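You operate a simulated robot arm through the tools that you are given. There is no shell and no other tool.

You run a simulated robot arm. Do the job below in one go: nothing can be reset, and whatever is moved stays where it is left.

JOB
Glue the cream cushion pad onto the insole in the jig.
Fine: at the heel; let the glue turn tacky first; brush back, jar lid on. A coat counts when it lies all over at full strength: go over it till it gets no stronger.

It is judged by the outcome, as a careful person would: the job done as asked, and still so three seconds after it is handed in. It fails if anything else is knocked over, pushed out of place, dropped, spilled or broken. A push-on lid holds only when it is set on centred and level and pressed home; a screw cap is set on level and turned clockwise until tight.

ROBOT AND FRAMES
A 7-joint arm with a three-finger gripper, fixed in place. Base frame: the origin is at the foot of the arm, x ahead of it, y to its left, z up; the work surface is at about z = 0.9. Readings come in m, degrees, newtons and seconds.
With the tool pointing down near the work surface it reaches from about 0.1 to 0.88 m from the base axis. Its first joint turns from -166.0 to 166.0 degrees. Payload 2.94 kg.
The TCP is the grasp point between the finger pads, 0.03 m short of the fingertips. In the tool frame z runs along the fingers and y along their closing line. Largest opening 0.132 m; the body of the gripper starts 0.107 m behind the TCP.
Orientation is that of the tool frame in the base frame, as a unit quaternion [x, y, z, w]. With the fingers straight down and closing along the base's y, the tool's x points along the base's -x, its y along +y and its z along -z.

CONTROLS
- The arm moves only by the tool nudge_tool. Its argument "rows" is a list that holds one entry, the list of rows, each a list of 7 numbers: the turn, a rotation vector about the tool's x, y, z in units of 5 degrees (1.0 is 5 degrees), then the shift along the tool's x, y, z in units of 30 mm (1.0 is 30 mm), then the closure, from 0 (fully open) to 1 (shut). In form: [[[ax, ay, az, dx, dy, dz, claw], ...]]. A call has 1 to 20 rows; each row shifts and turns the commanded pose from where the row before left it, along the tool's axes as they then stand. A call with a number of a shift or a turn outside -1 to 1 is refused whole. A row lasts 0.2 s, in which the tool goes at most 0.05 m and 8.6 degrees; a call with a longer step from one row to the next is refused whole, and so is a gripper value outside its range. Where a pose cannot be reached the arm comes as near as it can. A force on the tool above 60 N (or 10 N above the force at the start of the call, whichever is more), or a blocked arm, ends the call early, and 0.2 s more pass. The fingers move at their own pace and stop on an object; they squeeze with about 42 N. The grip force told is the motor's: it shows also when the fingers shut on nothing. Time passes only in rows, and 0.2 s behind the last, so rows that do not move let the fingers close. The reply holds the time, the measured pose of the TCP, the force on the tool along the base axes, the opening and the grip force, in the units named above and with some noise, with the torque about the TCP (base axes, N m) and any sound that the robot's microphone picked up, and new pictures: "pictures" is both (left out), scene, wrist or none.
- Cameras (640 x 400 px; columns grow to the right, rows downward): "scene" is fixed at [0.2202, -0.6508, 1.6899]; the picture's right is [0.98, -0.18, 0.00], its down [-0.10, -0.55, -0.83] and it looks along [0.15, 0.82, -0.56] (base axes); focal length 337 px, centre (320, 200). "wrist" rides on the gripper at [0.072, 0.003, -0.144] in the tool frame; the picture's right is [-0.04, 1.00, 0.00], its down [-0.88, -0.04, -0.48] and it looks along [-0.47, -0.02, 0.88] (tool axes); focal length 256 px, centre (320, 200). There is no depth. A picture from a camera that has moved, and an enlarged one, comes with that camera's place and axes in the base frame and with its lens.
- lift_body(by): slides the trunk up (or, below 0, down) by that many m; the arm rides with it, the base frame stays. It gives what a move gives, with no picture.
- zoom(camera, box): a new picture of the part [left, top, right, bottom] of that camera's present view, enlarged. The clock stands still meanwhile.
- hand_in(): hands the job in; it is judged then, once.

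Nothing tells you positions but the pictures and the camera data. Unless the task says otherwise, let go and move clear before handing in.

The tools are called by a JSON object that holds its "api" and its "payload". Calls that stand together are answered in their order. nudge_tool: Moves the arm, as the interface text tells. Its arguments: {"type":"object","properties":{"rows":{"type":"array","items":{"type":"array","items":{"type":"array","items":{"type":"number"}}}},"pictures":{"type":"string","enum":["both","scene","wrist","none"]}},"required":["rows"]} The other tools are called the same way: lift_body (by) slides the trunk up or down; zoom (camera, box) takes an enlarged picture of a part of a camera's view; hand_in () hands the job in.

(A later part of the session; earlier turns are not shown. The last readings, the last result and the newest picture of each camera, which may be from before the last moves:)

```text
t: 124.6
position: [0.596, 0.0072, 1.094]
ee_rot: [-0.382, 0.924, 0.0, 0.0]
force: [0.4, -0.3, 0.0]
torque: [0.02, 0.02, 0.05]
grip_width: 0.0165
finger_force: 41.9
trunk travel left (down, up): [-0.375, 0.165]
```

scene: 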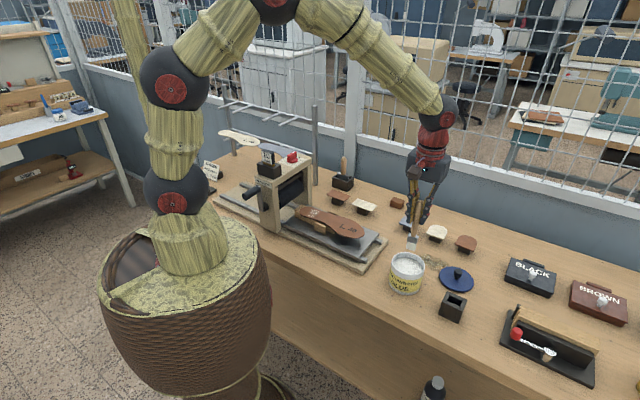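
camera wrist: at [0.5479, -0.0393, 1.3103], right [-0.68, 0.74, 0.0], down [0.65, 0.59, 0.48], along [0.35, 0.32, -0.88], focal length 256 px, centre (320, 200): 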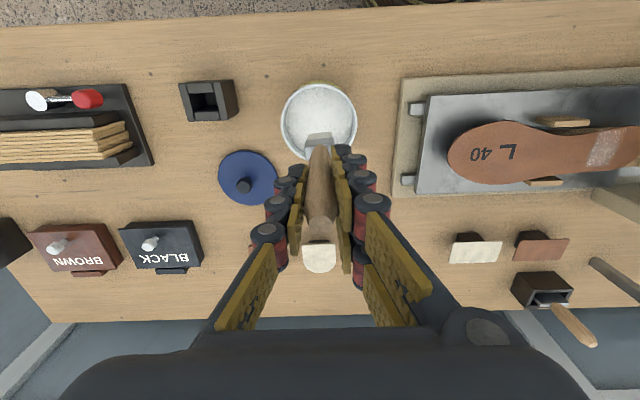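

{"api": "nudge_tool", "payload": {"rows": [[[0, 0, 0, 0, 0, 0.07, 1], [0, 0, 0, 0, 0, 0, 1]]], "pictures": "none"}}

{"api": "nudge_tool", "payload": {"rows": [[[0, 0, 0, 0, 0, 0.05, 1], [0, 0, 0, 0, 0, 0, 1]]], "pictures": "none"}}

{"api": "zoom", "payload": {"camera": "scene", "box": [380, 230, 440, 300]}}

```text
t: 125.2
position: [0.5963, 0.0061, 1.093]
ee_rot: [-0.382, 0.924, 0.0, 0.0]
force: [0.4, -0.1, -0.8]
torque: [-0.01, -0.03, 0.0]
grip_width: 0.0166
finger_force: 42.2
trunk travel left (down, up): [-0.375, 0.165]
```

```text
t: 125.8
position: [0.5957, 0.0073, 1.0925]
ee_rot: [-0.383, 0.924, -0.001, 0.0]
force: [0.3, -0.4, 0.2]
torque: [0.0, -0.02, 0.01]
grip_width: 0.0162
finger_force: 42.2
trunk travel left (down, up): [-0.375, 0.165]
```

```text
5.71 times, centred on (410, 265) of scene
camera zoom: at [0.2202, -0.6508, 1.6899], right [0.98, -0.18, 0.0], down [-0.1, -0.55, -0.83], along [0.15, 0.82, -0.56], focal length 1928 px, centre (-194, -171)
```

zoom: 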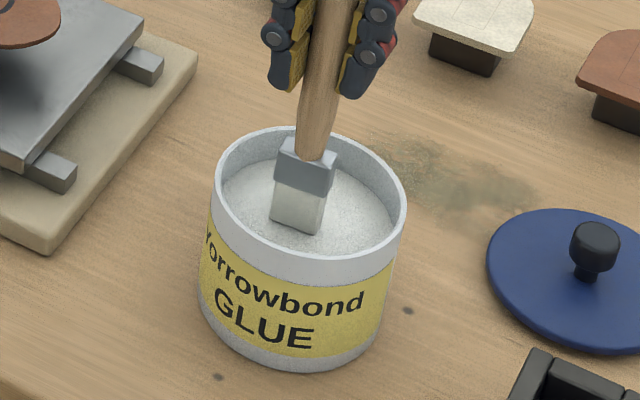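

{"api": "nudge_tool", "payload": {"rows": [[[0, 0, 0, 0, 0, 0.07, 1], [0, 0, 0, 0, 0, 0, 1]]], "pictures": "none"}}

{"api": "nudge_tool", "payload": {"rows": [[[0, 0, 0, 0, 0, 0.07, 1], [0, 0, 0, 0, 0, 0, 1]]], "pictures": "none"}}

{"api": "nudge_tool", "payload": {"rows": [[[0, 0, 0, 0, 0, 0.05, 1], [0, 0, 0, 0, 0, 0, 1]]], "pictures": "none"}}

```text
t: 126.4
position: [0.5954, 0.0065, 1.0922]
ee_rot: [-0.383, 0.924, -0.001, 0.001]
force: [-2.6, -2.8, 14.6]
torque: [-0.34, 0.35, -0.01]
grip_width: 0.0167
finger_force: 42.3
trunk travel left (down, up): [-0.375, 0.165]
```

```text
t: 127.0
position: [0.5961, 0.0058, 1.0912]
ee_rot: [-0.383, 0.924, -0.001, 0.004]
force: [-1.7, -2.9, 36.1]
torque: [-0.41, 0.36, 0.03]
grip_width: 0.0165
finger_force: 41.9
trunk travel left (down, up): [-0.375, 0.165]
```

```text
t: 127.6
position: [0.5964, 0.008, 1.0884]
ee_rot: [-0.384, 0.923, -0.001, 0.001]
force: [4.0, -2.3, 40.2]
torque: [-0.07, -0.27, -0.02]
grip_width: 0.0163
finger_force: 42.4
trunk travel left (down, up): [-0.375, 0.165]
```

Contact made and the brush reloaded. I'll lift it, carry it to the heel and turn it.

{"api": "nudge_tool", "payload": {"rows": [[[0, 0, 0, 0, 0, -0.3, 1], [0, 0, 0, 0, 0, -1, 1], [0, 0, 0, 0, 0, -1, 1], [0, 0, 0, 0, 0, -1, 1], [0, 0, 0, -0.15, 0.949, 0, 1], [0, 0, 0, -0.15, 0.949, 0, 1], [0, 0, 0, -0.15, 0.949, 0, 1], [0, 0, 0, -0.15, 0.949, 0, 1], [0, 0, 0, -0.15, 0.949, 0, 1], [0, 0, 0, -0.15, 0.949, 0, 1], [0, 0, 0, -0.15, 0.949, 0, 1], [0, 0, 0, -0.15, 0.949, 0, 1], [0, 0, 0, -0.15, 0.949, 0, 1], [0, 0, 0, -0.15, 0.949, 0, 1], [0, 0, 0, -0.15, 0.949, 0, 1], [0, 0, 0, -0.15, 0.949, 0, 1], [0, 0, 0, -0.15, 0.949, 0, 1]]], "pictures": "none"}}

{"api": "nudge_tool", "payload": {"rows": [[[0, 0, -1, 0, 0, 0, 1], [0, 0, -1, 0, 0, 0, 1], [0, 0, -1, 0, 0, 0, 1], [0, 0, -1, 0, 0, 0, 1], [0, 0, -1, 0, 0, 0, 1], [0, 0, -1, 0, 0, 0, 1], [0, 0, -1, 0, 0, 0, 1], [0, 0, -1, 0, 0, 0, 1], [0, 0, -1, 0, 0, 0, 1], [0, 0, -1, 0, 0, 0, 1], [0, 0, -1, 0, 0, 0, 1], [0, 0, -1, 0, 0, 0, 1], [0, 0, -1, 0, 0, 0, 1], [0, 0, -1, 0, 0, 0, 1], [0, 0, -1, 0, 0, 0, 1], [0, 0, -1, 0, 0, 0, 1], [0, 0, -1, 0, 0, 0, 1], [0, 0, -1, 0, 0, 0, 1], [0, 0, 0, 0, 0, 0.7, 1], [0, 0, 0, 0, 0, 0, 1]]]}}

{"api": "zoom", "payload": {"camera": "wrist", "box": [240, 50, 400, 180]}}

{"api": "zoom", "payload": {"camera": "scene", "box": [280, 180, 350, 240]}}

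```text
t: 131.2
position: [0.3771, 0.3106, 1.1891]
ee_rot: [-0.383, 0.924, 0.0, 0.0]
force: [0.2, 1.1, -0.9]
torque: [-0.01, -0.02, 0.02]
grip_width: 0.0164
finger_force: 41.7
trunk travel left (down, up): [-0.375, 0.165]
```

```text
t: 135.4
position: [0.3745, 0.3078, 1.1641]
ee_rot: [0.924, -0.383, 0.0, 0.0]
force: [-0.1, -1.2, -0.3]
torque: [0.0, -0.01, -0.01]
grip_width: 0.0164
finger_force: 41.9
trunk travel left (down, up): [-0.375, 0.165]
camera wrist: at [0.4233, 0.2553, 1.3083], right [-0.74, -0.68, 0.0], down [-0.59, 0.65, 0.48], along [-0.32, 0.35, -0.88], focal length 256 px, centre (320, 200)
```

scene: 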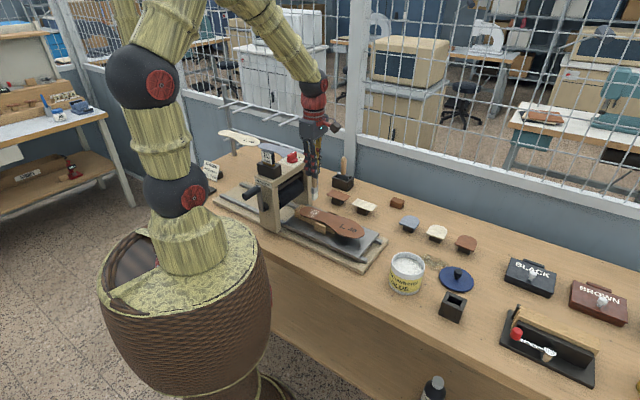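
wrist: 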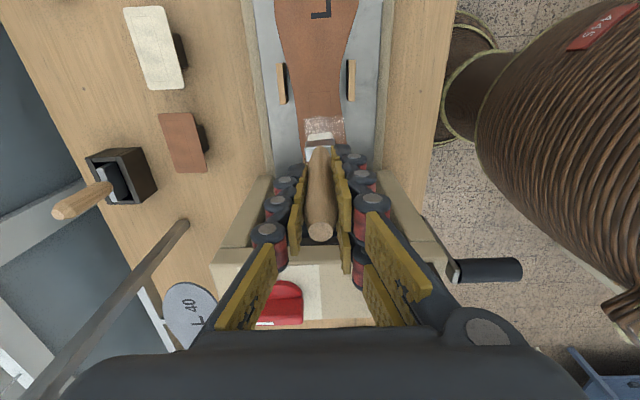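

```text
3.08 times, centred on (320, 115) of wrist
camera zoom: at [0.4233, 0.2553, 1.3083], right [-0.74, -0.68, 0.0], down [-0.59, 0.65, 0.48], along [-0.32, 0.35, -0.88], focal length 788 px, centre (320, 462)
```

zoom: 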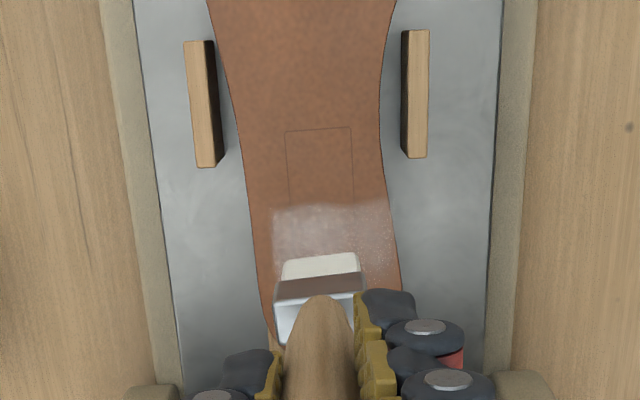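

```text
6.67 times, centred on (315, 210) of scene
camera zoom: at [0.2202, -0.6508, 1.6899], right [0.98, -0.18, 0.0], down [-0.1, -0.55, -0.83], along [0.15, 0.82, -0.56], focal length 2249 px, centre (353, 133)
```

zoom: 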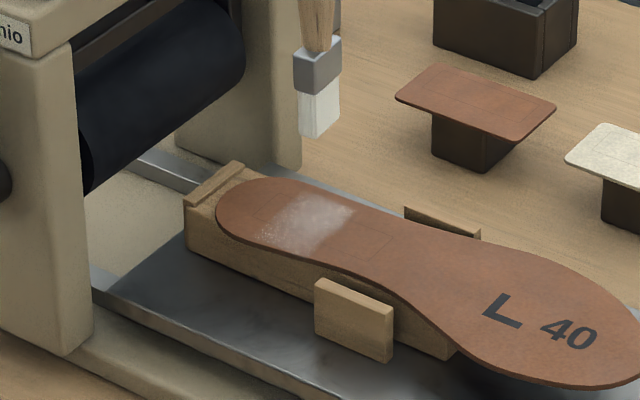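

The brush is centred across the strip. I'll move to the toe end of the strip and find light contact there.

{"api": "nudge_tool", "payload": {"rows": [[[0, 0, 0, 0.6, 0, 0, 1], [0, 0, 0, 0.6, 0, 0.3, 1], [0, 0, 0, 0, 0, 0.7, 1], [0, 0, 0, 0, 0, 0.6, 1], [0, 0, 0, 0, 0, 0.15, 1], [0, 0, 0, 0, 0, 0, 1]]], "pictures": "none"}}

{"api": "nudge_tool", "payload": {"rows": [[[0, 0, 0, 0, 0, 0.05, 1], [0, 0, 0, 0, 0, 0, 1]]], "pictures": "none"}}

{"api": "nudge_tool", "payload": {"rows": [[[0, 0, 0, 0, 0, 0.04, 1], [0, 0, 0, 0, 0, 0, 1]]], "pictures": "none"}}

{"api": "zoom", "payload": {"camera": "scene", "box": [290, 190, 350, 240]}}

```text
t: 136.8
position: [0.4018, 0.2846, 1.1127]
ee_rot: [0.924, -0.382, 0.0, 0.0]
force: [-0.4, 0.1, -0.2]
torque: [0.02, 0.01, -0.02]
grip_width: 0.0168
finger_force: 42.0
trunk travel left (down, up): [-0.375, 0.165]
```

```text
t: 137.4
position: [0.4028, 0.284, 1.1096]
ee_rot: [0.924, -0.383, 0.0, 0.0]
force: [0.2, -0.4, -0.5]
torque: [0.01, -0.01, 0.02]
grip_width: 0.0162
finger_force: 42.2
trunk travel left (down, up): [-0.375, 0.165]
```

```text
t: 138.0
position: [0.4009, 0.2832, 1.1088]
ee_rot: [0.924, -0.383, 0.0, 0.0]
force: [0.2, -0.8, -0.5]
torque: [-0.02, 0.01, 0.02]
grip_width: 0.0163
finger_force: 42.0
trunk travel left (down, up): [-0.375, 0.165]
```

```text
8.00 times, centred on (320, 215) of scene
camera zoom: at [0.2202, -0.6508, 1.6899], right [0.98, -0.18, 0.0], down [-0.1, -0.55, -0.83], along [0.15, 0.82, -0.56], focal length 2699 px, centre (320, 80)
```

zoom: 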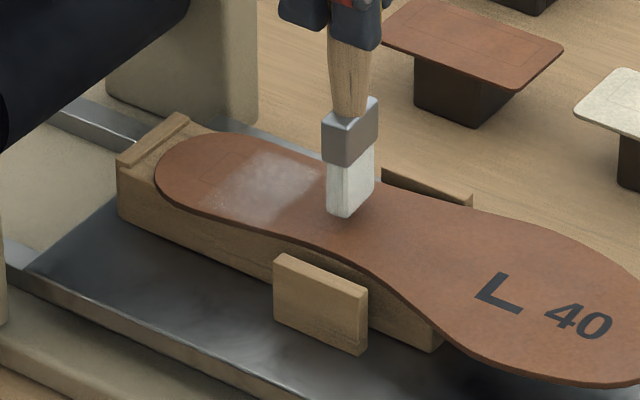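

{"api": "nudge_tool", "payload": {"rows": [[[0, 0, 0, 0, 0, 0.05, 1], [0, 0, 0, 0, 0, 0, 1]]], "pictures": "none"}}

{"api": "nudge_tool", "payload": {"rows": [[[0, 0, 0, 0, 0, 0.04, 1], [0, 0, 0, 0, 0, 0, 1]]], "pictures": "none"}}

```text
t: 138.6
position: [0.4011, 0.2836, 1.1078]
ee_rot: [0.924, -0.382, 0.0, 0.0]
force: [-0.2, -0.1, -1.0]
torque: [0.0, -0.02, 0.01]
grip_width: 0.0167
finger_force: 42.2
trunk travel left (down, up): [-0.375, 0.165]
```

```text
t: 139.2
position: [0.4007, 0.2843, 1.1055]
ee_rot: [0.924, -0.382, 0.0, 0.0]
force: [-0.5, -0.1, -1.0]
torque: [-0.01, -0.01, -0.02]
grip_width: 0.0162
finger_force: 41.7
trunk travel left (down, up): [-0.375, 0.165]
```

{"api": "nudge_tool", "payload": {"rows": [[[0, 0, 0, 0, 0, 0.04, 1], [0, 0, 0, 0, 0, 0, 1]]], "pictures": "none"}}

{"api": "nudge_tool", "payload": {"rows": [[[0, 0, 0, 0, 0, 0.03, 1], [0, 0, 0, 0, 0, 0, 1]]], "pictures": "none"}}

{"api": "nudge_tool", "payload": {"rows": [[[0, 0, 0, 0, 0, 0.03, 1], [0, 0, 0, 0, 0, 0, 1]]], "pictures": "none"}}

{"api": "zoom", "payload": {"camera": "scene", "box": [290, 190, 350, 240]}}

```text
t: 139.8
position: [0.3998, 0.2837, 1.1063]
ee_rot: [0.924, -0.383, -0.001, 0.0]
force: [-0.1, -0.1, -0.8]
torque: [0.04, 0.02, -0.01]
grip_width: 0.0164
finger_force: 42.3
trunk travel left (down, up): [-0.375, 0.165]
```

```text
t: 140.4
position: [0.4003, 0.284, 1.1053]
ee_rot: [0.924, -0.383, 0.001, 0.0]
force: [-0.6, 0.2, 0.1]
torque: [0.01, 0.01, 0.0]
grip_width: 0.0161
finger_force: 42.0
trunk travel left (down, up): [-0.375, 0.165]
```

```text
t: 141.0
position: [0.4002, 0.2839, 1.1031]
ee_rot: [0.924, -0.383, 0.001, -0.001]
force: [-1.1, -0.2, 0.4]
torque: [0.01, 0.05, 0.03]
grip_width: 0.0163
finger_force: 42.1
trunk travel left (down, up): [-0.375, 0.165]
```

```text
8.00 times, centred on (320, 215) of scene
camera zoom: at [0.2202, -0.6508, 1.6899], right [0.98, -0.18, 0.0], down [-0.1, -0.55, -0.83], along [0.15, 0.82, -0.56], focal length 2699 px, centre (320, 80)
```

zoom: 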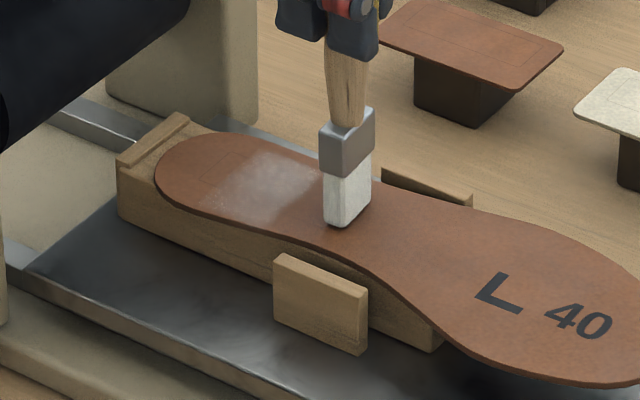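

{"api": "nudge_tool", "payload": {"rows": [[[0, 0, 0, 0, 0, 0.03, 1], [0, 0, 0, 0, 0, 0, 1]]], "pictures": "none"}}

{"api": "nudge_tool", "payload": {"rows": [[[0, 0, 0, 0, 0, 0.03, 1], [0, 0, 0, 0, 0, 0, 1]]], "pictures": "none"}}

```text
t: 141.6
position: [0.4011, 0.2853, 1.1032]
ee_rot: [0.924, -0.383, 0.0, 0.0]
force: [0.2, 0.0, -0.5]
torque: [-0.01, 0.02, 0.02]
grip_width: 0.0165
finger_force: 41.9
trunk travel left (down, up): [-0.375, 0.165]
```

```text
t: 142.2
position: [0.4007, 0.2836, 1.1026]
ee_rot: [0.924, -0.383, 0.0, -0.001]
force: [-0.7, 1.5, 6.9]
torque: [0.22, 0.05, -0.01]
grip_width: 0.0164
finger_force: 41.8
trunk travel left (down, up): [-0.375, 0.165]
```

Contact is now 6.9 N. I'll back off half a millimetre and do small cross strokes here.

{"api": "nudge_tool", "payload": {"rows": [[[0, 0, 0, 0, 0, -0.015, 1], [0, 0, 0, 0, 0.2, 0, 1], [0, 0, 0, 0, -0.2, 0, 1], [0, 0, 0, 0, -0.2, 0, 1], [0, 0, 0, 0, 0.2, 0, 1]]], "pictures": "wrist"}}

{"api": "zoom", "payload": {"camera": "scene", "box": [290, 190, 350, 240]}}

{"api": "zoom", "payload": {"camera": "wrist", "box": [240, 50, 400, 180]}}

```text
t: 143.4
position: [0.4012, 0.2831, 1.1015]
ee_rot: [0.924, -0.383, -0.001, 0.001]
force: [-0.4, 0.3, 5.0]
torque: [0.07, -0.03, 0.01]
grip_width: 0.0163
finger_force: 41.8
trunk travel left (down, up): [-0.375, 0.165]
camera wrist: at [0.4495, 0.2303, 1.2458], right [-0.74, -0.68, 0.0], down [-0.59, 0.65, 0.48], along [-0.32, 0.35, -0.88], focal length 256 px, centre (320, 200)
```

wrist: 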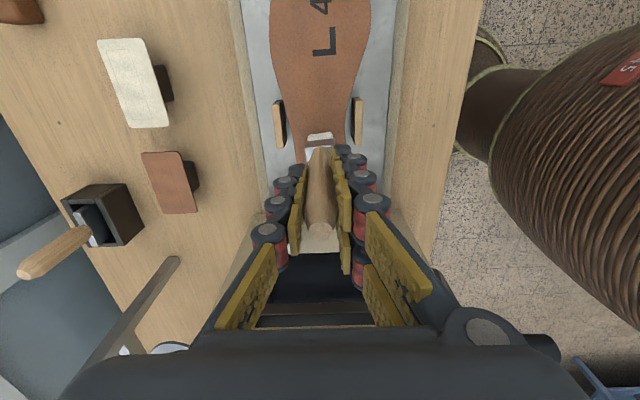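

```text
8.00 times, centred on (320, 215) of scene
camera zoom: at [0.2202, -0.6508, 1.6899], right [0.98, -0.18, 0.0], down [-0.1, -0.55, -0.83], along [0.15, 0.82, -0.56], focal length 2699 px, centre (320, 80)
```

zoom: 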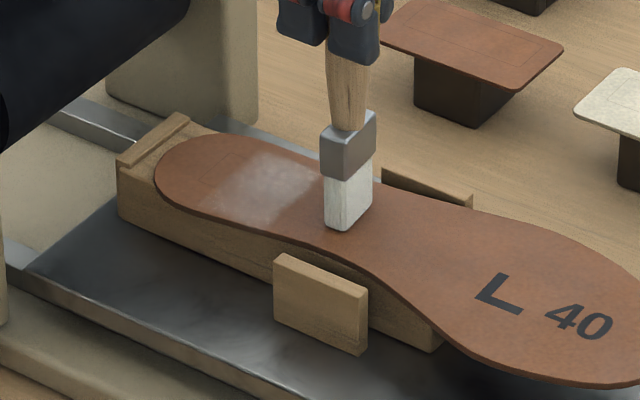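

```text
3.08 times, centred on (320, 115) of wrist
camera zoom: at [0.4495, 0.2303, 1.2458], right [-0.74, -0.68, 0.0], down [-0.59, 0.65, 0.48], along [-0.32, 0.35, -0.88], focal length 788 px, centre (320, 462)
```

zoom: 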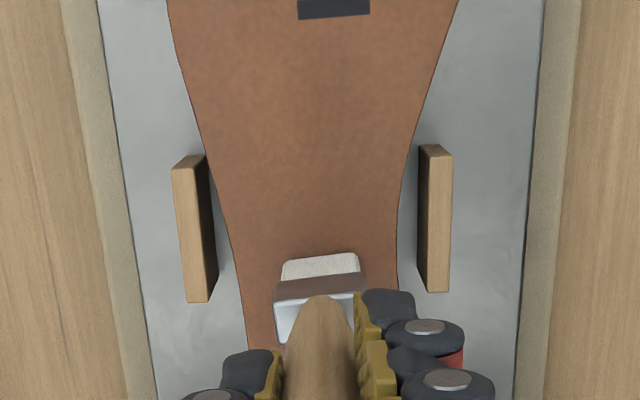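

{"api": "nudge_tool", "payload": {"rows": [[[0, 0, 0, 0, 0, -0.025, 1], [0, 0, 0, 0, 0.2, 0, 1], [0, 0, 0, 0, -0.2, 0, 1], [0, 0, 0, 0, -0.2, 0, 1], [0, 0, 0, 0, 0.2, 0, 1], [0, 0, 0, -0.2, 0, 0, 1], [0, 0, 0, 0, 0.2, 0, 1], [0, 0, 0, 0, -0.2, 0, 1], [0, 0, 0, 0, -0.2, 0, 1], [0, 0, 0, 0, 0.2, 0, 1]]], "pictures": "wrist"}}

{"api": "zoom", "payload": {"camera": "scene", "box": [290, 190, 350, 240]}}

{"api": "zoom", "payload": {"camera": "wrist", "box": [240, 50, 400, 180]}}

```text
t: 145.6
position: [0.3984, 0.2878, 1.1023]
ee_rot: [0.924, -0.383, 0.0, 0.0]
force: [-1.1, 0.0, 2.7]
torque: [-0.13, 0.11, -0.01]
grip_width: 0.0163
finger_force: 41.6
trunk travel left (down, up): [-0.375, 0.165]
camera wrist: at [0.4459, 0.2347, 1.2458], right [-0.74, -0.68, 0.0], down [-0.59, 0.65, 0.48], along [-0.32, 0.35, -0.88], focal length 256 px, centre (320, 200)
```

wrist: 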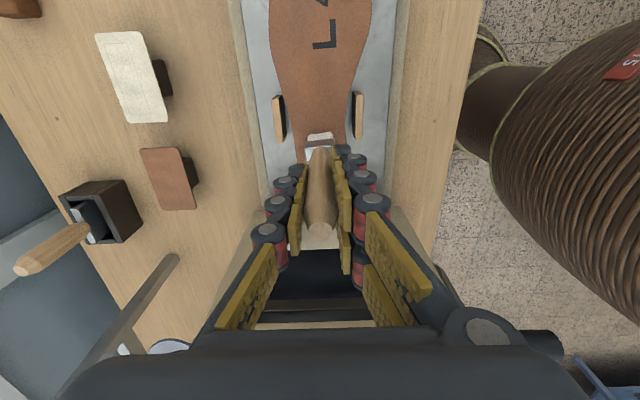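

```text
8.00 times, centred on (320, 215) of scene
camera zoom: at [0.2202, -0.6508, 1.6899], right [0.98, -0.18, 0.0], down [-0.1, -0.55, -0.83], along [0.15, 0.82, -0.56], focal length 2699 px, centre (320, 80)
```

zoom: 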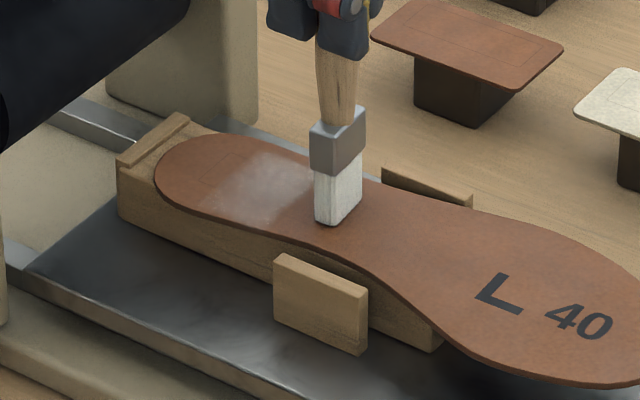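

```text
3.08 times, centred on (320, 115) of wrist
camera zoom: at [0.4459, 0.2347, 1.2458], right [-0.74, -0.68, 0.0], down [-0.59, 0.65, 0.48], along [-0.32, 0.35, -0.88], focal length 788 px, centre (320, 462)
```

zoom: 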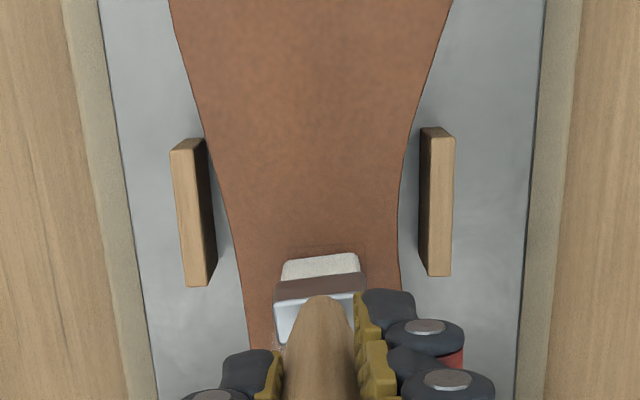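

{"api": "nudge_tool", "payload": {"rows": [[[0, 0, 0, -0.15, 0, 0, 1], [0, 0, 0, -0.15, 0, 0, 1], [0, 0, 0, -0.15, 0, 0, 1], [0, 0, 0, -0.15, 0, 0, 1]]], "pictures": "none"}}

{"api": "zoom", "payload": {"camera": "scene", "box": [290, 190, 350, 240]}}

{"api": "zoom", "payload": {"camera": "wrist", "box": [240, 50, 400, 180]}}

```text
t: 146.6
position: [0.3847, 0.3028, 1.1022]
ee_rot: [0.924, -0.383, -0.001, -0.001]
force: [1.3, -0.8, 3.3]
torque: [-0.01, -0.07, 0.0]
grip_width: 0.0163
finger_force: 42.4
trunk travel left (down, up): [-0.375, 0.165]
```

```text
8.00 times, centred on (320, 215) of scene
camera zoom: at [0.2202, -0.6508, 1.6899], right [0.98, -0.18, 0.0], down [-0.1, -0.55, -0.83], along [0.15, 0.82, -0.56], focal length 2699 px, centre (320, 80)
```

zoom: 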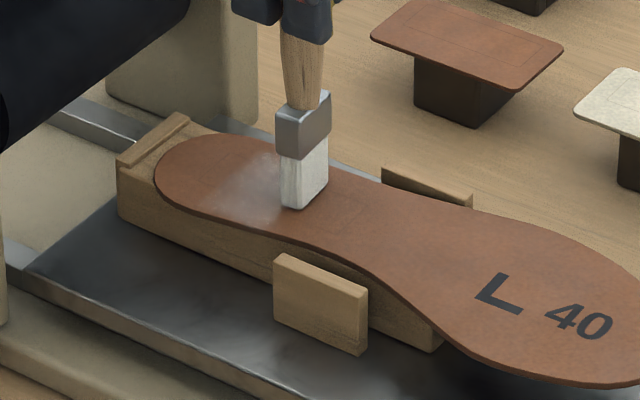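

```text
3.08 times, centred on (320, 115) of wrist
camera zoom: at [0.4331, 0.2491, 1.2458], right [-0.74, -0.68, 0.0], down [-0.6, 0.65, 0.48], along [-0.32, 0.35, -0.88], focal length 788 px, centre (320, 462)
```

zoom: 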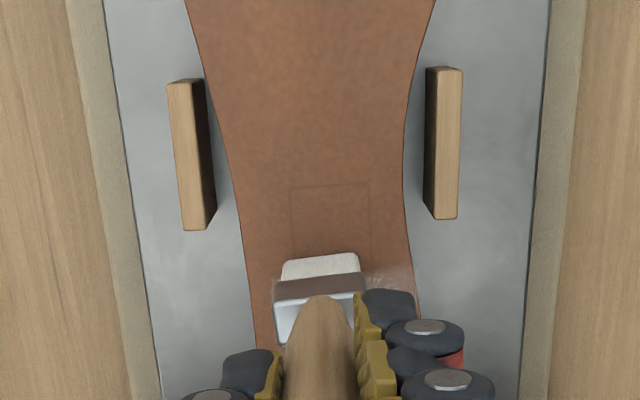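

The brush now slides without moving the insole or the carriage. The film may take a few seconds to show, so I'll lift a little, wait and look.

{"api": "nudge_tool", "payload": {"rows": [[[0, 0, 0, 0, 0, -0.8, 1], [0, 0, 0, -0.8, 0, -0.8, 1], [0, 0, 0, -0.8, 0, 0, 1], [0, 0, 0, 0, 0, 0, 1], [0, 0, 0, 0, 0, 0, 1], [0, 0, 0, 0, 0, 0, 1], [0, 0, 0, 0, 0, 0, 1], [0, 0, 0, 0, 0, 0, 1], [0, 0, 0, 0, 0, 0, 1], [0, 0, 0, 0, 0, 0, 1], [0, 0, 0, 0, 0, 0, 1], [0, 0, 0, 0, 0, 0, 1]]], "pictures": "none"}}

{"api": "zoom", "payload": {"camera": "scene", "box": [290, 190, 350, 240]}}

{"api": "zoom", "payload": {"camera": "wrist", "box": [240, 50, 400, 180]}}

```text
t: 149.2
position: [0.3484, 0.3352, 1.1488]
ee_rot: [0.924, -0.383, 0.0, 0.0]
force: [0.1, -0.9, 0.0]
torque: [-0.01, 0.0, 0.02]
grip_width: 0.0162
finger_force: 42.6
trunk travel left (down, up): [-0.375, 0.165]
```

```text
8.00 times, centred on (320, 215) of scene
camera zoom: at [0.2202, -0.6508, 1.6899], right [0.98, -0.18, 0.0], down [-0.1, -0.55, -0.83], along [0.15, 0.82, -0.56], focal length 2699 px, centre (320, 80)
```

zoom: 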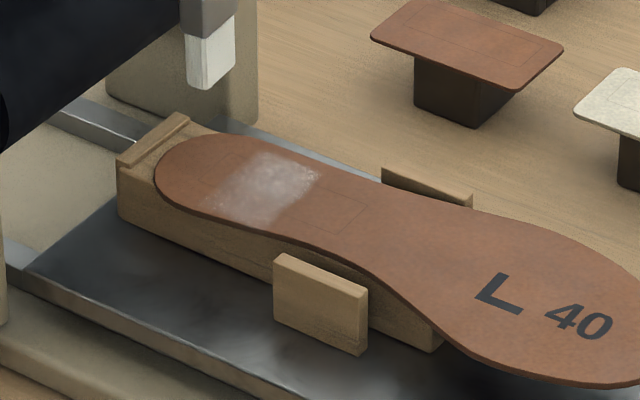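

```text
3.08 times, centred on (320, 115) of wrist
camera zoom: at [0.3973, 0.2813, 1.2923], right [-0.74, -0.68, 0.0], down [-0.59, 0.65, 0.48], along [-0.32, 0.35, -0.88], focal length 788 px, centre (320, 462)
```

zoom: 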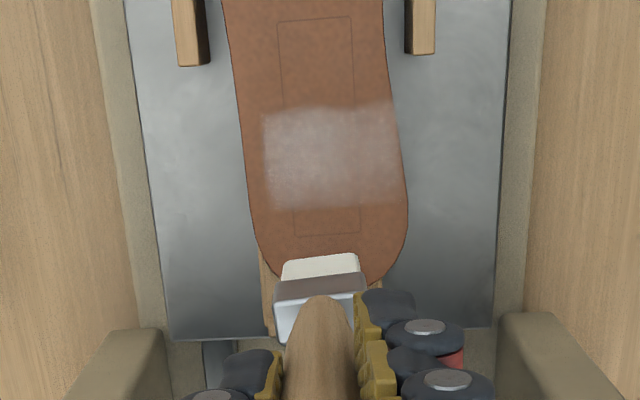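

Now I see the coat clearly: a white patch in the middle of the marked rectangle, with both ends still bare. I'll stroke from the toe end through to the heel end at the same light pressure and watch where it builds.

{"api": "nudge_tool", "payload": {"rows": [[[0, 0, 0, 0.9, 0, 0, 1], [0, 0, 0, 0.9, 0, 0, 1], [0, 0, 0, 0.5, 0, 0, 1], [0, 0, 0, 0, 0, 0.8, 1], [0, 0, 0, 0, 0, 0.8, 1], [0, 0, 0, 0, 0, 0, 1]]], "pictures": "none"}}

{"api": "nudge_tool", "payload": {"rows": [[[0, 0, 0, -0.2, 0, 0, 1], [0, 0, 0, -0.2, 0, 0, 1], [0, 0, 0, -0.2, 0, 0, 1], [0, 0, 0, -0.2, 0, 0, 1], [0, 0, 0, -0.2, 0, 0, 1], [0, 0, 0, -0.2, 0, 0, 1], [0, 0, 0, -0.2, 0, 0, 1]]], "pictures": "none"}}

{"api": "zoom", "payload": {"camera": "scene", "box": [290, 190, 350, 240]}}

{"api": "zoom", "payload": {"camera": "wrist", "box": [240, 50, 400, 180]}}

```text
t: 150.6
position: [0.3989, 0.2842, 1.102]
ee_rot: [0.924, -0.383, 0.0, 0.0]
force: [-0.1, 0.7, 1.6]
torque: [0.05, 0.04, -0.01]
grip_width: 0.0164
finger_force: 42.0
trunk travel left (down, up): [-0.375, 0.165]
```

```text
t: 152.2
position: [0.3694, 0.3182, 1.1033]
ee_rot: [0.924, -0.383, 0.001, 0.001]
force: [0.1, -0.3, 0.1]
torque: [0.03, 0.01, 0.02]
grip_width: 0.0165
finger_force: 41.8
trunk travel left (down, up): [-0.375, 0.165]
```

```text
8.00 times, centred on (320, 215) of scene
camera zoom: at [0.2202, -0.6508, 1.6899], right [0.98, -0.18, 0.0], down [-0.1, -0.55, -0.83], along [0.15, 0.82, -0.56], focal length 2699 px, centre (320, 80)
```

zoom: 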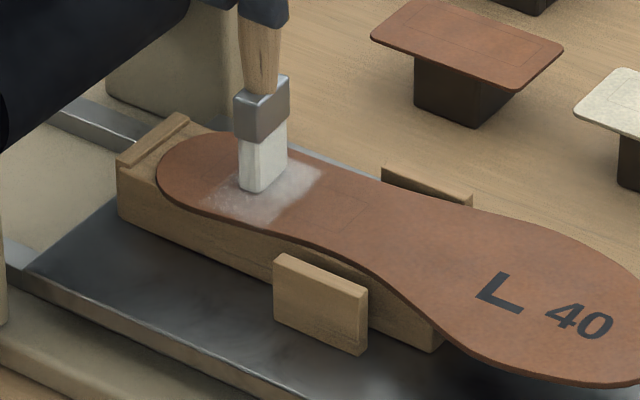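

```text
3.08 times, centred on (320, 115) of wrist
camera zoom: at [0.4173, 0.2642, 1.2459], right [-0.74, -0.68, 0.0], down [-0.59, 0.65, 0.48], along [-0.32, 0.35, -0.88], focal length 788 px, centre (320, 462)
```

zoom: 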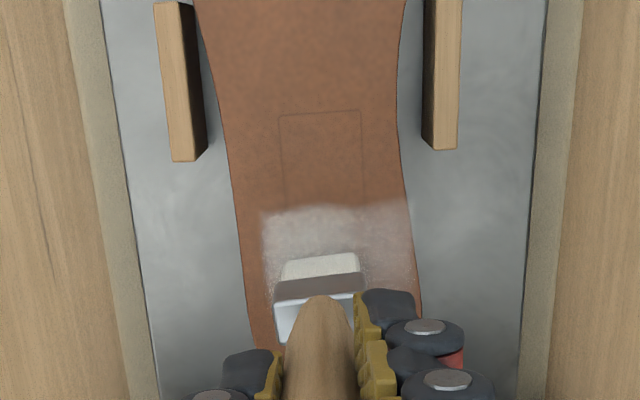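

The coat thickens only inside its own zone. That zone ends sharply about 67 mm from the heel tip and spans nearly the full heel width, so it matches the pad's footprint rather than the drawn rectangle. I'll carry this lane on to the heel end.

{"api": "nudge_tool", "payload": {"rows": [[[0, 0, 0, -0.2, 0, 0, 1], [0, 0, 0, -0.2, 0, 0, 1], [0, 0, 0, -0.2, 0, 0, 1], [0, 0, 0, -0.2, 0, 0, 1], [0, 0, 0, -0.2, 0, 0, 1]]], "pictures": "none"}}

{"api": "zoom", "payload": {"camera": "scene", "box": [290, 190, 350, 240]}}

{"api": "zoom", "payload": {"camera": "wrist", "box": [240, 50, 400, 180]}}

```text
t: 153.4
position: [0.3482, 0.3376, 1.1037]
ee_rot: [0.924, -0.382, 0.0, 0.0]
force: [0.0, 0.1, -1.0]
torque: [0.02, -0.03, 0.0]
grip_width: 0.0162
finger_force: 41.1
trunk travel left (down, up): [-0.375, 0.165]
```

```text
8.00 times, centred on (320, 215) of scene
camera zoom: at [0.2202, -0.6508, 1.6899], right [0.98, -0.18, 0.0], down [-0.1, -0.55, -0.83], along [0.15, 0.82, -0.56], focal length 2699 px, centre (320, 80)
```

zoom: 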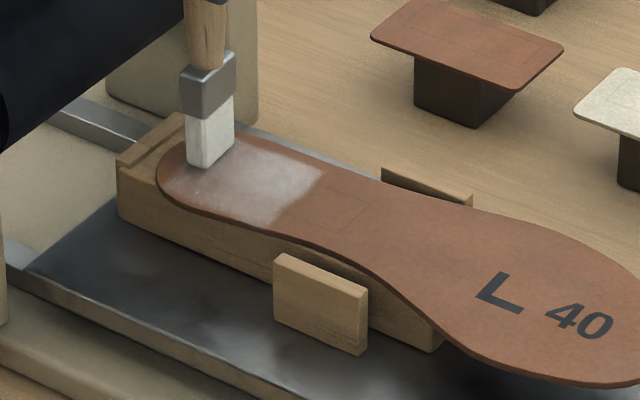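

```text
3.08 times, centred on (320, 115) of wrist
camera zoom: at [0.3965, 0.2847, 1.2475], right [-0.74, -0.68, 0.0], down [-0.59, 0.65, 0.48], along [-0.32, 0.35, -0.88], focal length 788 px, centre (320, 462)
```

zoom: 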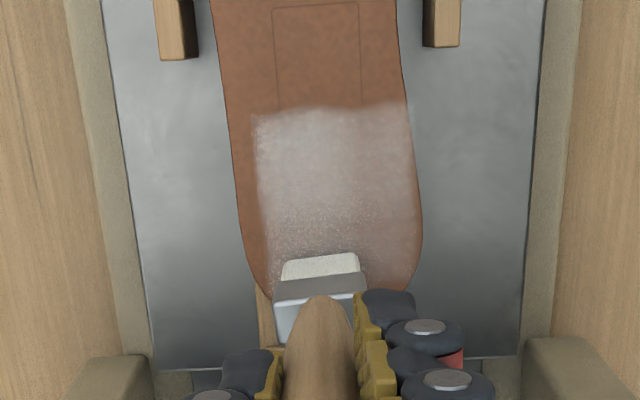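

The film follows the brush down to the heel. Next I'll run more lanes, shifted to each side, always stroking towards the heel.

{"api": "nudge_tool", "payload": {"rows": [[[0, 0, 0, -0.2, 0, 0.01, 1], [0, 0, 0, 0, 0, -0.4, 1], [0, 0, 0, 0.95, -0.2, 0, 1], [0, 0, 0, 0.9, -0.2, 0, 1], [0, 0, 0, 0, 0, 0.4, 1], [0, 0, 0, 0, 0, 0, 1], [0, 0, 0, -0.2, 0, 0, 1], [0, 0, 0, -0.2, 0, 0, 1], [0, 0, 0, -0.2, 0, 0, 1], [0, 0, 0, -0.2, 0, 0, 1], [0, 0, 0, -0.2, 0, 0, 1], [0, 0, 0, -0.2, 0, 0, 1], [0, 0, 0, -0.2, 0, 0, 1], [0, 0, 0, -0.2, 0, 0, 1], [0, 0, 0, -0.2, 0, 0, 1]]], "pictures": "none"}}

{"api": "zoom", "payload": {"camera": "scene", "box": [290, 190, 350, 240]}}

{"api": "zoom", "payload": {"camera": "wrist", "box": [240, 50, 400, 180]}}

```text
t: 156.6
position: [0.3521, 0.3487, 1.1021]
ee_rot: [0.924, -0.382, 0.0, 0.0]
force: [1.2, -1.3, 5.9]
torque: [-0.09, -0.15, 0.02]
grip_width: 0.016
finger_force: 41.8
trunk travel left (down, up): [-0.375, 0.165]
```

```text
8.00 times, centred on (320, 215) of scene
camera zoom: at [0.2202, -0.6508, 1.6899], right [0.98, -0.18, 0.0], down [-0.1, -0.55, -0.83], along [0.15, 0.82, -0.56], focal length 2699 px, centre (320, 80)
```

zoom: 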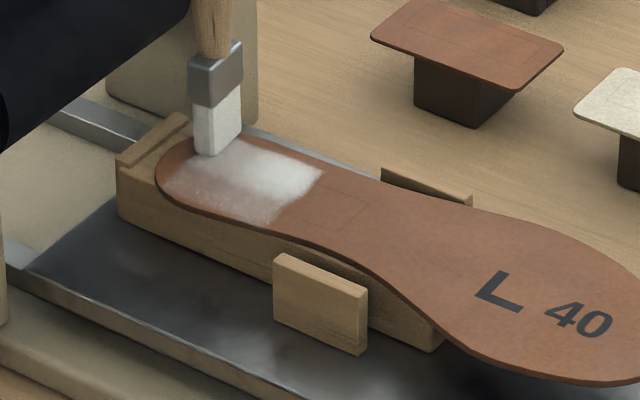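

```text
3.08 times, centred on (320, 115) of wrist
camera zoom: at [0.4013, 0.2954, 1.2455], right [-0.74, -0.68, 0.0], down [-0.59, 0.65, 0.48], along [-0.32, 0.35, -0.88], focal length 788 px, centre (320, 462)
```

zoom: 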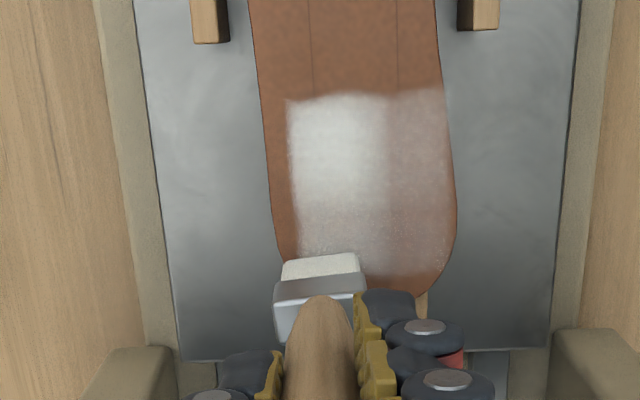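

That lane built up strongly, with nothing moving. Now the middle and right lanes the same way.

{"api": "nudge_tool", "payload": {"rows": [[[0, 0, 0, -0.15, 0, 0, 1], [0, 0, 0, 0, 0, -0.4, 1], [0, 0, 0, 0.95, 0.3, 0, 1], [0, 0, 0, 1.0, 0.3, 0, 1], [0, 0, 0, 0, 0, 0.4, 1], [0, 0, 0, 0, 0, 0, 1], [0, 0, 0, -0.2, 0, 0, 1], [0, 0, 0, -0.2, 0, 0, 1], [0, 0, 0, -0.2, 0, 0, 1], [0, 0, 0, -0.2, 0, 0, 1], [0, 0, 0, -0.2, 0, 0, 1], [0, 0, 0, -0.2, 0, 0, 1], [0, 0, 0, -0.2, 0, 0, 1], [0, 0, 0, -0.2, 0, 0, 1], [0, 0, 0, -0.2, 0, 0, 1], [0, 0, 0, -0.2, 0, 0, 1]]], "pictures": "none"}}

{"api": "zoom", "payload": {"camera": "wrist", "box": [240, 50, 400, 180]}}

{"api": "nudge_tool", "payload": {"rows": [[[0, 0, 0, 0, 0, -0.4, 1], [0, 0, 0, 0.95, 0.2, 0, 1], [0, 0, 0, 0.95, 0.2, 0, 1], [0, 0, 0, 0, 0, 0.4, 1], [0, 0, 0, 0, 0, 0, 1], [0, 0, 0, -0.2, 0, 0, 1], [0, 0, 0, -0.2, 0, 0, 1], [0, 0, 0, -0.2, 0, 0, 1], [0, 0, 0, -0.2, 0, 0, 1], [0, 0, 0, -0.2, 0, 0, 1], [0, 0, 0, -0.2, 0, 0, 1], [0, 0, 0, -0.2, 0, 0, 1], [0, 0, 0, -0.2, 0, 0, 1], [0, 0, 0, -0.2, 0, 0, 1]]], "pictures": "none"}}

{"api": "zoom", "payload": {"camera": "scene", "box": [290, 190, 350, 240]}}

{"api": "zoom", "payload": {"camera": "wrist", "box": [240, 50, 400, 180]}}

```text
t: 160.0
position: [0.3359, 0.3404, 1.1029]
ee_rot: [0.924, -0.383, 0.0, 0.0]
force: [-0.5, -0.7, 0.1]
torque: [0.01, 0.02, 0.0]
grip_width: 0.0162
finger_force: 42.4
trunk travel left (down, up): [-0.375, 0.165]
```

```text
3.08 times, centred on (320, 115) of wrist
camera zoom: at [0.3857, 0.2874, 1.2458], right [-0.74, -0.68, 0.0], down [-0.59, 0.65, 0.48], along [-0.32, 0.35, -0.88], focal length 788 px, centre (320, 462)
```

zoom: 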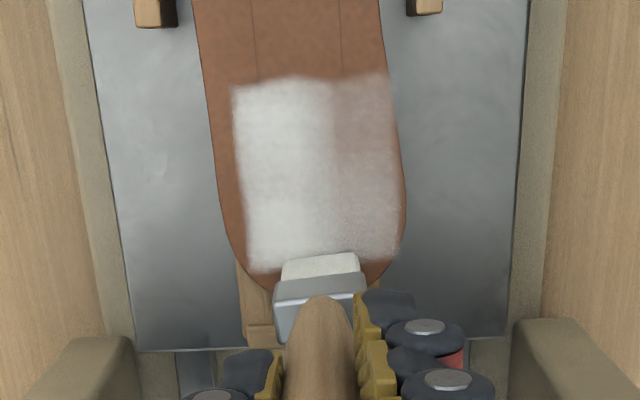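

```text
t: 163.0
position: [0.3298, 0.3299, 1.1019]
ee_rot: [0.924, -0.383, 0.0, 0.0]
force: [-1.1, 0.7, 0.0]
torque: [0.01, -0.07, 0.0]
grip_width: 0.0164
finger_force: 42.0
trunk travel left (down, up): [-0.375, 0.165]
```

```text
8.00 times, centred on (320, 215) of scene
camera zoom: at [0.2202, -0.6508, 1.6899], right [0.98, -0.18, 0.0], down [-0.1, -0.55, -0.83], along [0.15, 0.82, -0.56], focal length 2699 px, centre (320, 80)
```

zoom: 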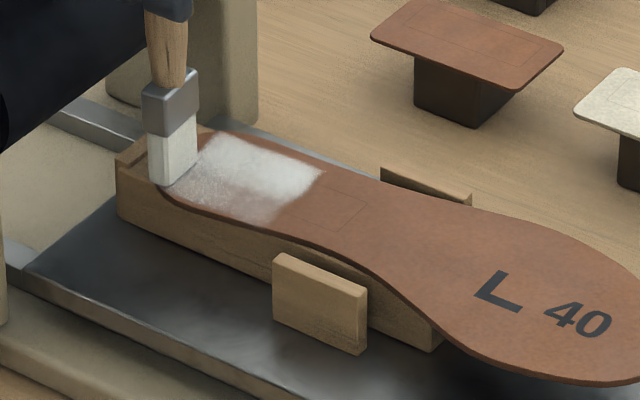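

```text
3.08 times, centred on (320, 115) of wrist
camera zoom: at [0.3784, 0.2762, 1.2459], right [-0.74, -0.68, 0.0], down [-0.59, 0.65, 0.48], along [-0.32, 0.35, -0.88], focal length 788 px, centre (320, 462)
```

zoom: 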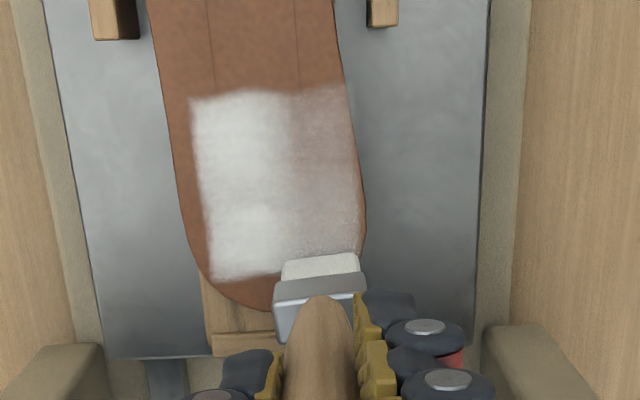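

The left half is strong and the right half weaker. I'll press a touch more and repeat the right lane.

{"api": "nudge_tool", "payload": {"rows": [[[0, 0, 0, 0, 0, -0.4, 1], [0, 0, 0, 0.9, -0.05, 0, 1], [0, 0, 0, 0.9, 0, 0, 1], [0, 0, 0, 0, 0, 0.425, 1], [0, 0, 0, 0, 0, 0, 1], [0, 0, 0, -0.2, 0, 0, 1], [0, 0, 0, -0.2, 0, 0, 1], [0, 0, 0, -0.2, 0, 0, 1]]], "pictures": "none"}}

{"api": "nudge_tool", "payload": {"rows": [[[0, 0, 0, -0.2, 0, 0, 1], [0, 0, 0, -0.2, 0, 0, 1], [0, 0, 0, -0.2, 0, 0, 1], [0, 0, 0, -0.2, 0, 0, 1], [0, 0, 0, -0.2, 0, 0, 1], [0, 0, 0, -0.2, 0, 0, 1]]], "pictures": "none"}}

{"api": "zoom", "payload": {"camera": "scene", "box": [290, 190, 350, 240]}}

{"api": "zoom", "payload": {"camera": "wrist", "box": [240, 50, 400, 180]}}

```text
t: 164.8
position: [0.357, 0.3066, 1.1012]
ee_rot: [0.924, -0.383, 0.0, 0.0]
force: [0.6, -1.1, 11.2]
torque: [-0.13, -0.1, 0.05]
grip_width: 0.0161
finger_force: 41.4
trunk travel left (down, up): [-0.375, 0.165]
```

```text
t: 166.2
position: [0.3297, 0.3306, 1.1016]
ee_rot: [0.924, -0.383, 0.0, 0.0]
force: [0.9, 1.6, 23.9]
torque: [0.23, -0.22, 0.04]
grip_width: 0.0166
finger_force: 42.3
trunk travel left (down, up): [-0.375, 0.165]
```

```text
8.00 times, centred on (320, 215) of scene
camera zoom: at [0.2202, -0.6508, 1.6899], right [0.98, -0.18, 0.0], down [-0.1, -0.55, -0.83], along [0.15, 0.82, -0.56], focal length 2699 px, centre (320, 80)
```

zoom: 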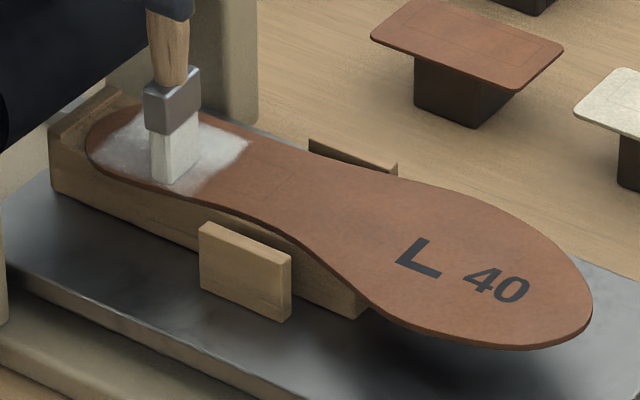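

```text
3.08 times, centred on (320, 115) of wrist
camera zoom: at [0.3789, 0.2779, 1.2451], right [-0.74, -0.68, 0.0], down [-0.6, 0.65, 0.48], along [-0.32, 0.35, -0.88], focal length 788 px, centre (320, 462)
```

zoom: 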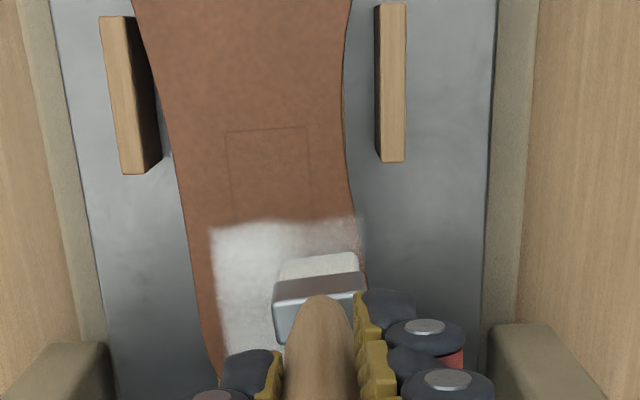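

I pressed too hard at 24 N, and the carriage rolled in about 40 mm. The same firm friction should roll it back out, so I'll test a short drag towards the toe with this pressure.

{"api": "nudge_tool", "payload": {"rows": [[[0, 0, 0, 0.05, 0, 0, 1], [0, 0, 0, 0.1, 0, 0, 1], [0, 0, 0, 0.1, 0, 0, 1], [0, 0, 0, 0.1, 0, 0, 1]]], "pictures": "none"}}

{"api": "zoom", "payload": {"camera": "scene", "box": [290, 190, 350, 240]}}

```text
t: 167.2
position: [0.338, 0.3227, 1.1011]
ee_rot: [0.924, -0.383, 0.0, 0.001]
force: [-1.5, 3.3, 15.6]
torque: [0.51, 0.1, 0.01]
grip_width: 0.0164
finger_force: 42.6
trunk travel left (down, up): [-0.375, 0.165]
```

```text
8.00 times, centred on (320, 215) of scene
camera zoom: at [0.2202, -0.6508, 1.6899], right [0.98, -0.18, 0.0], down [-0.1, -0.55, -0.83], along [0.15, 0.82, -0.56], focal length 2699 px, centre (320, 80)
```

zoom: 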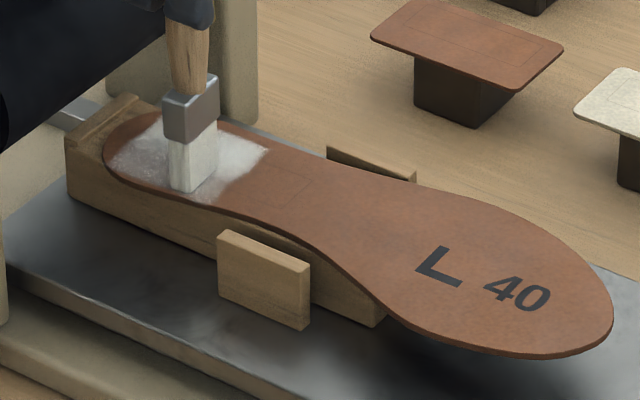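

It works: the carriage rolls back with the insole still seated. Rolling it out the rest of the way.

{"api": "nudge_tool", "payload": {"rows": [[[0, 0, 0, 0.1, 0, 0.01, 1], [0, 0, 0, 0.1, 0, 0, 1], [0, 0, 0, 0.1, 0, 0, 1], [0, 0, 0, 0.1, 0, 0, 1], [0, 0, 0, 0.1, 0, 0, 1], [0, 0, 0, 0.1, 0, 0, 1], [0, 0, 0, 0.1, 0, 0, 1]]], "pictures": "none"}}

{"api": "zoom", "payload": {"camera": "scene", "box": [290, 190, 350, 240]}}

```text
t: 168.8
position: [0.3522, 0.309, 1.1013]
ee_rot: [0.924, -0.383, 0.0, -0.001]
force: [-2.2, 2.0, 17.7]
torque: [0.24, 0.21, 0.0]
grip_width: 0.0162
finger_force: 42.0
trunk travel left (down, up): [-0.375, 0.165]
```

```text
8.00 times, centred on (320, 215) of scene
camera zoom: at [0.2202, -0.6508, 1.6899], right [0.98, -0.18, 0.0], down [-0.1, -0.55, -0.83], along [0.15, 0.82, -0.56], focal length 2699 px, centre (320, 80)
```

zoom: 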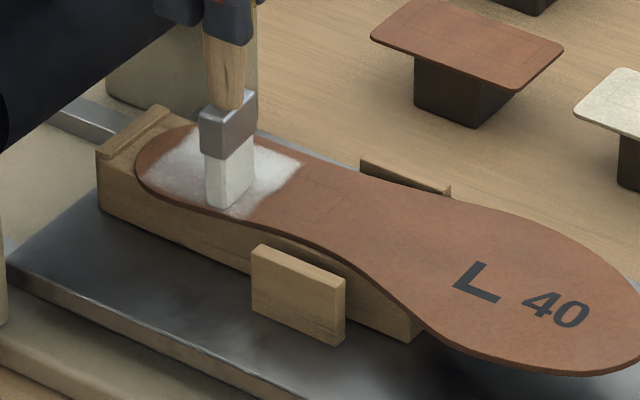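

{"api": "nudge_tool", "payload": {"rows": [[[0, 0, 0, 0.1, 0, 0, 1], [0, 0, 0, 0.1, 0, 0, 1], [0, 0, 0, 0.1, 0, 0, 1], [0, 0, 0, 0.1, 0, 0, 1], [0, 0, 0, 0, 0, 0, 1]]], "pictures": "none"}}

{"api": "zoom", "payload": {"camera": "scene", "box": [290, 190, 350, 240]}}

{"api": "zoom", "payload": {"camera": "scene", "box": [240, 150, 360, 250]}}

```text
t: 170.0
position: [0.3632, 0.2997, 1.1003]
ee_rot: [0.924, -0.383, 0.0, -0.001]
force: [-2.9, -1.0, 17.7]
torque: [0.03, 0.34, 0.0]
grip_width: 0.0162
finger_force: 41.6
trunk travel left (down, up): [-0.375, 0.165]
```

```text
8.00 times, centred on (320, 215) of scene
camera zoom: at [0.2202, -0.6508, 1.6899], right [0.98, -0.18, 0.0], down [-0.1, -0.55, -0.83], along [0.15, 0.82, -0.56], focal length 2699 px, centre (320, 80)
```

zoom: 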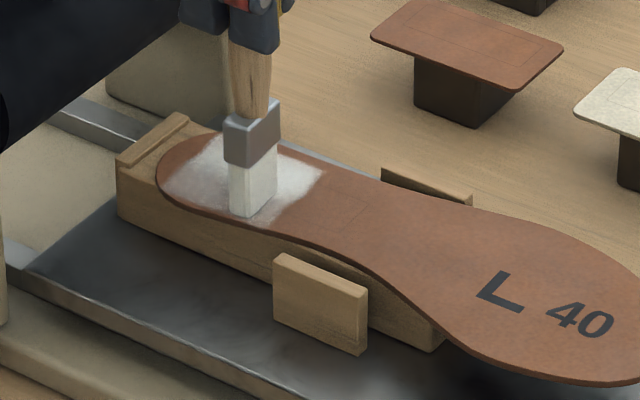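

```text
4.00 times, centred on (300, 200) of scene
camera zoom: at [0.2202, -0.6508, 1.6899], right [0.98, -0.18, 0.0], down [-0.1, -0.55, -0.83], along [0.15, 0.82, -0.56], focal length 1350 px, centre (400, 200)
```

zoom: 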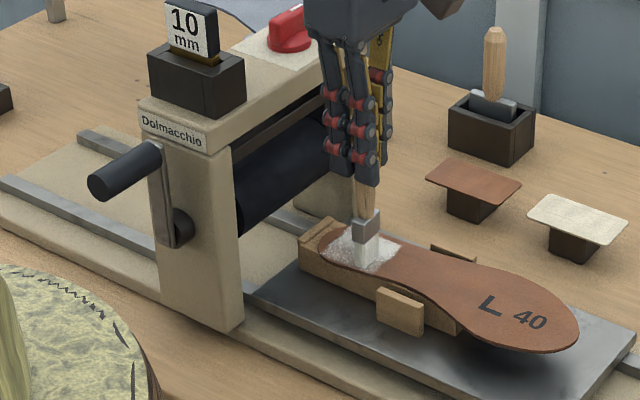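

The carriage is exactly back and the crank upright. I'll lift off and look at the coat.

{"api": "nudge_tool", "payload": {"rows": [[[0, 0, 0, 0, 0, -0.8, 1], [0, 0, 0, -0.9, -0.4, -0.6, 1], [0, 0, 0, 0, 0, 0, 1]]], "pictures": "none"}}

{"api": "zoom", "payload": {"camera": "scene", "box": [290, 190, 340, 230]}}

{"api": "zoom", "payload": {"camera": "wrist", "box": [240, 50, 400, 180]}}

```text
t: 170.8
position: [0.35, 0.3274, 1.1438]
ee_rot: [0.924, -0.383, -0.001, 0.001]
force: [0.1, -0.4, 0.2]
torque: [0.01, 0.02, 0.01]
grip_width: 0.0164
finger_force: 42.3
trunk travel left (down, up): [-0.375, 0.165]
```

```text
10.00 times, centred on (315, 210) of scene
camera zoom: at [0.2202, -0.6508, 1.6899], right [0.98, -0.18, 0.0], down [-0.1, -0.55, -0.83], along [0.15, 0.82, -0.56], focal length 3374 px, centre (370, 100)
```

zoom: 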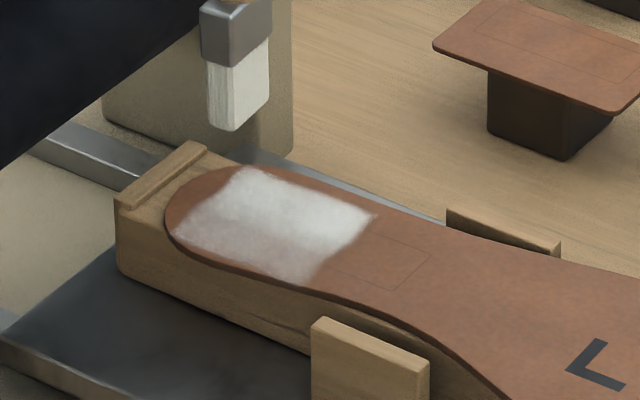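

```text
3.08 times, centred on (320, 115) of wrist
camera zoom: at [0.3988, 0.2761, 1.287], right [-0.74, -0.68, 0.0], down [-0.59, 0.65, 0.48], along [-0.32, 0.35, -0.88], focal length 788 px, centre (320, 462)
```

zoom: 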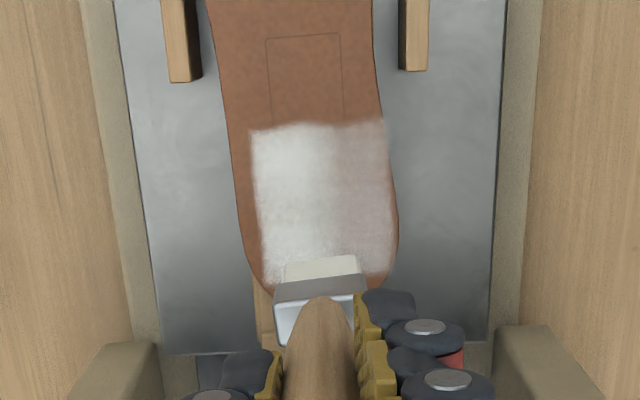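

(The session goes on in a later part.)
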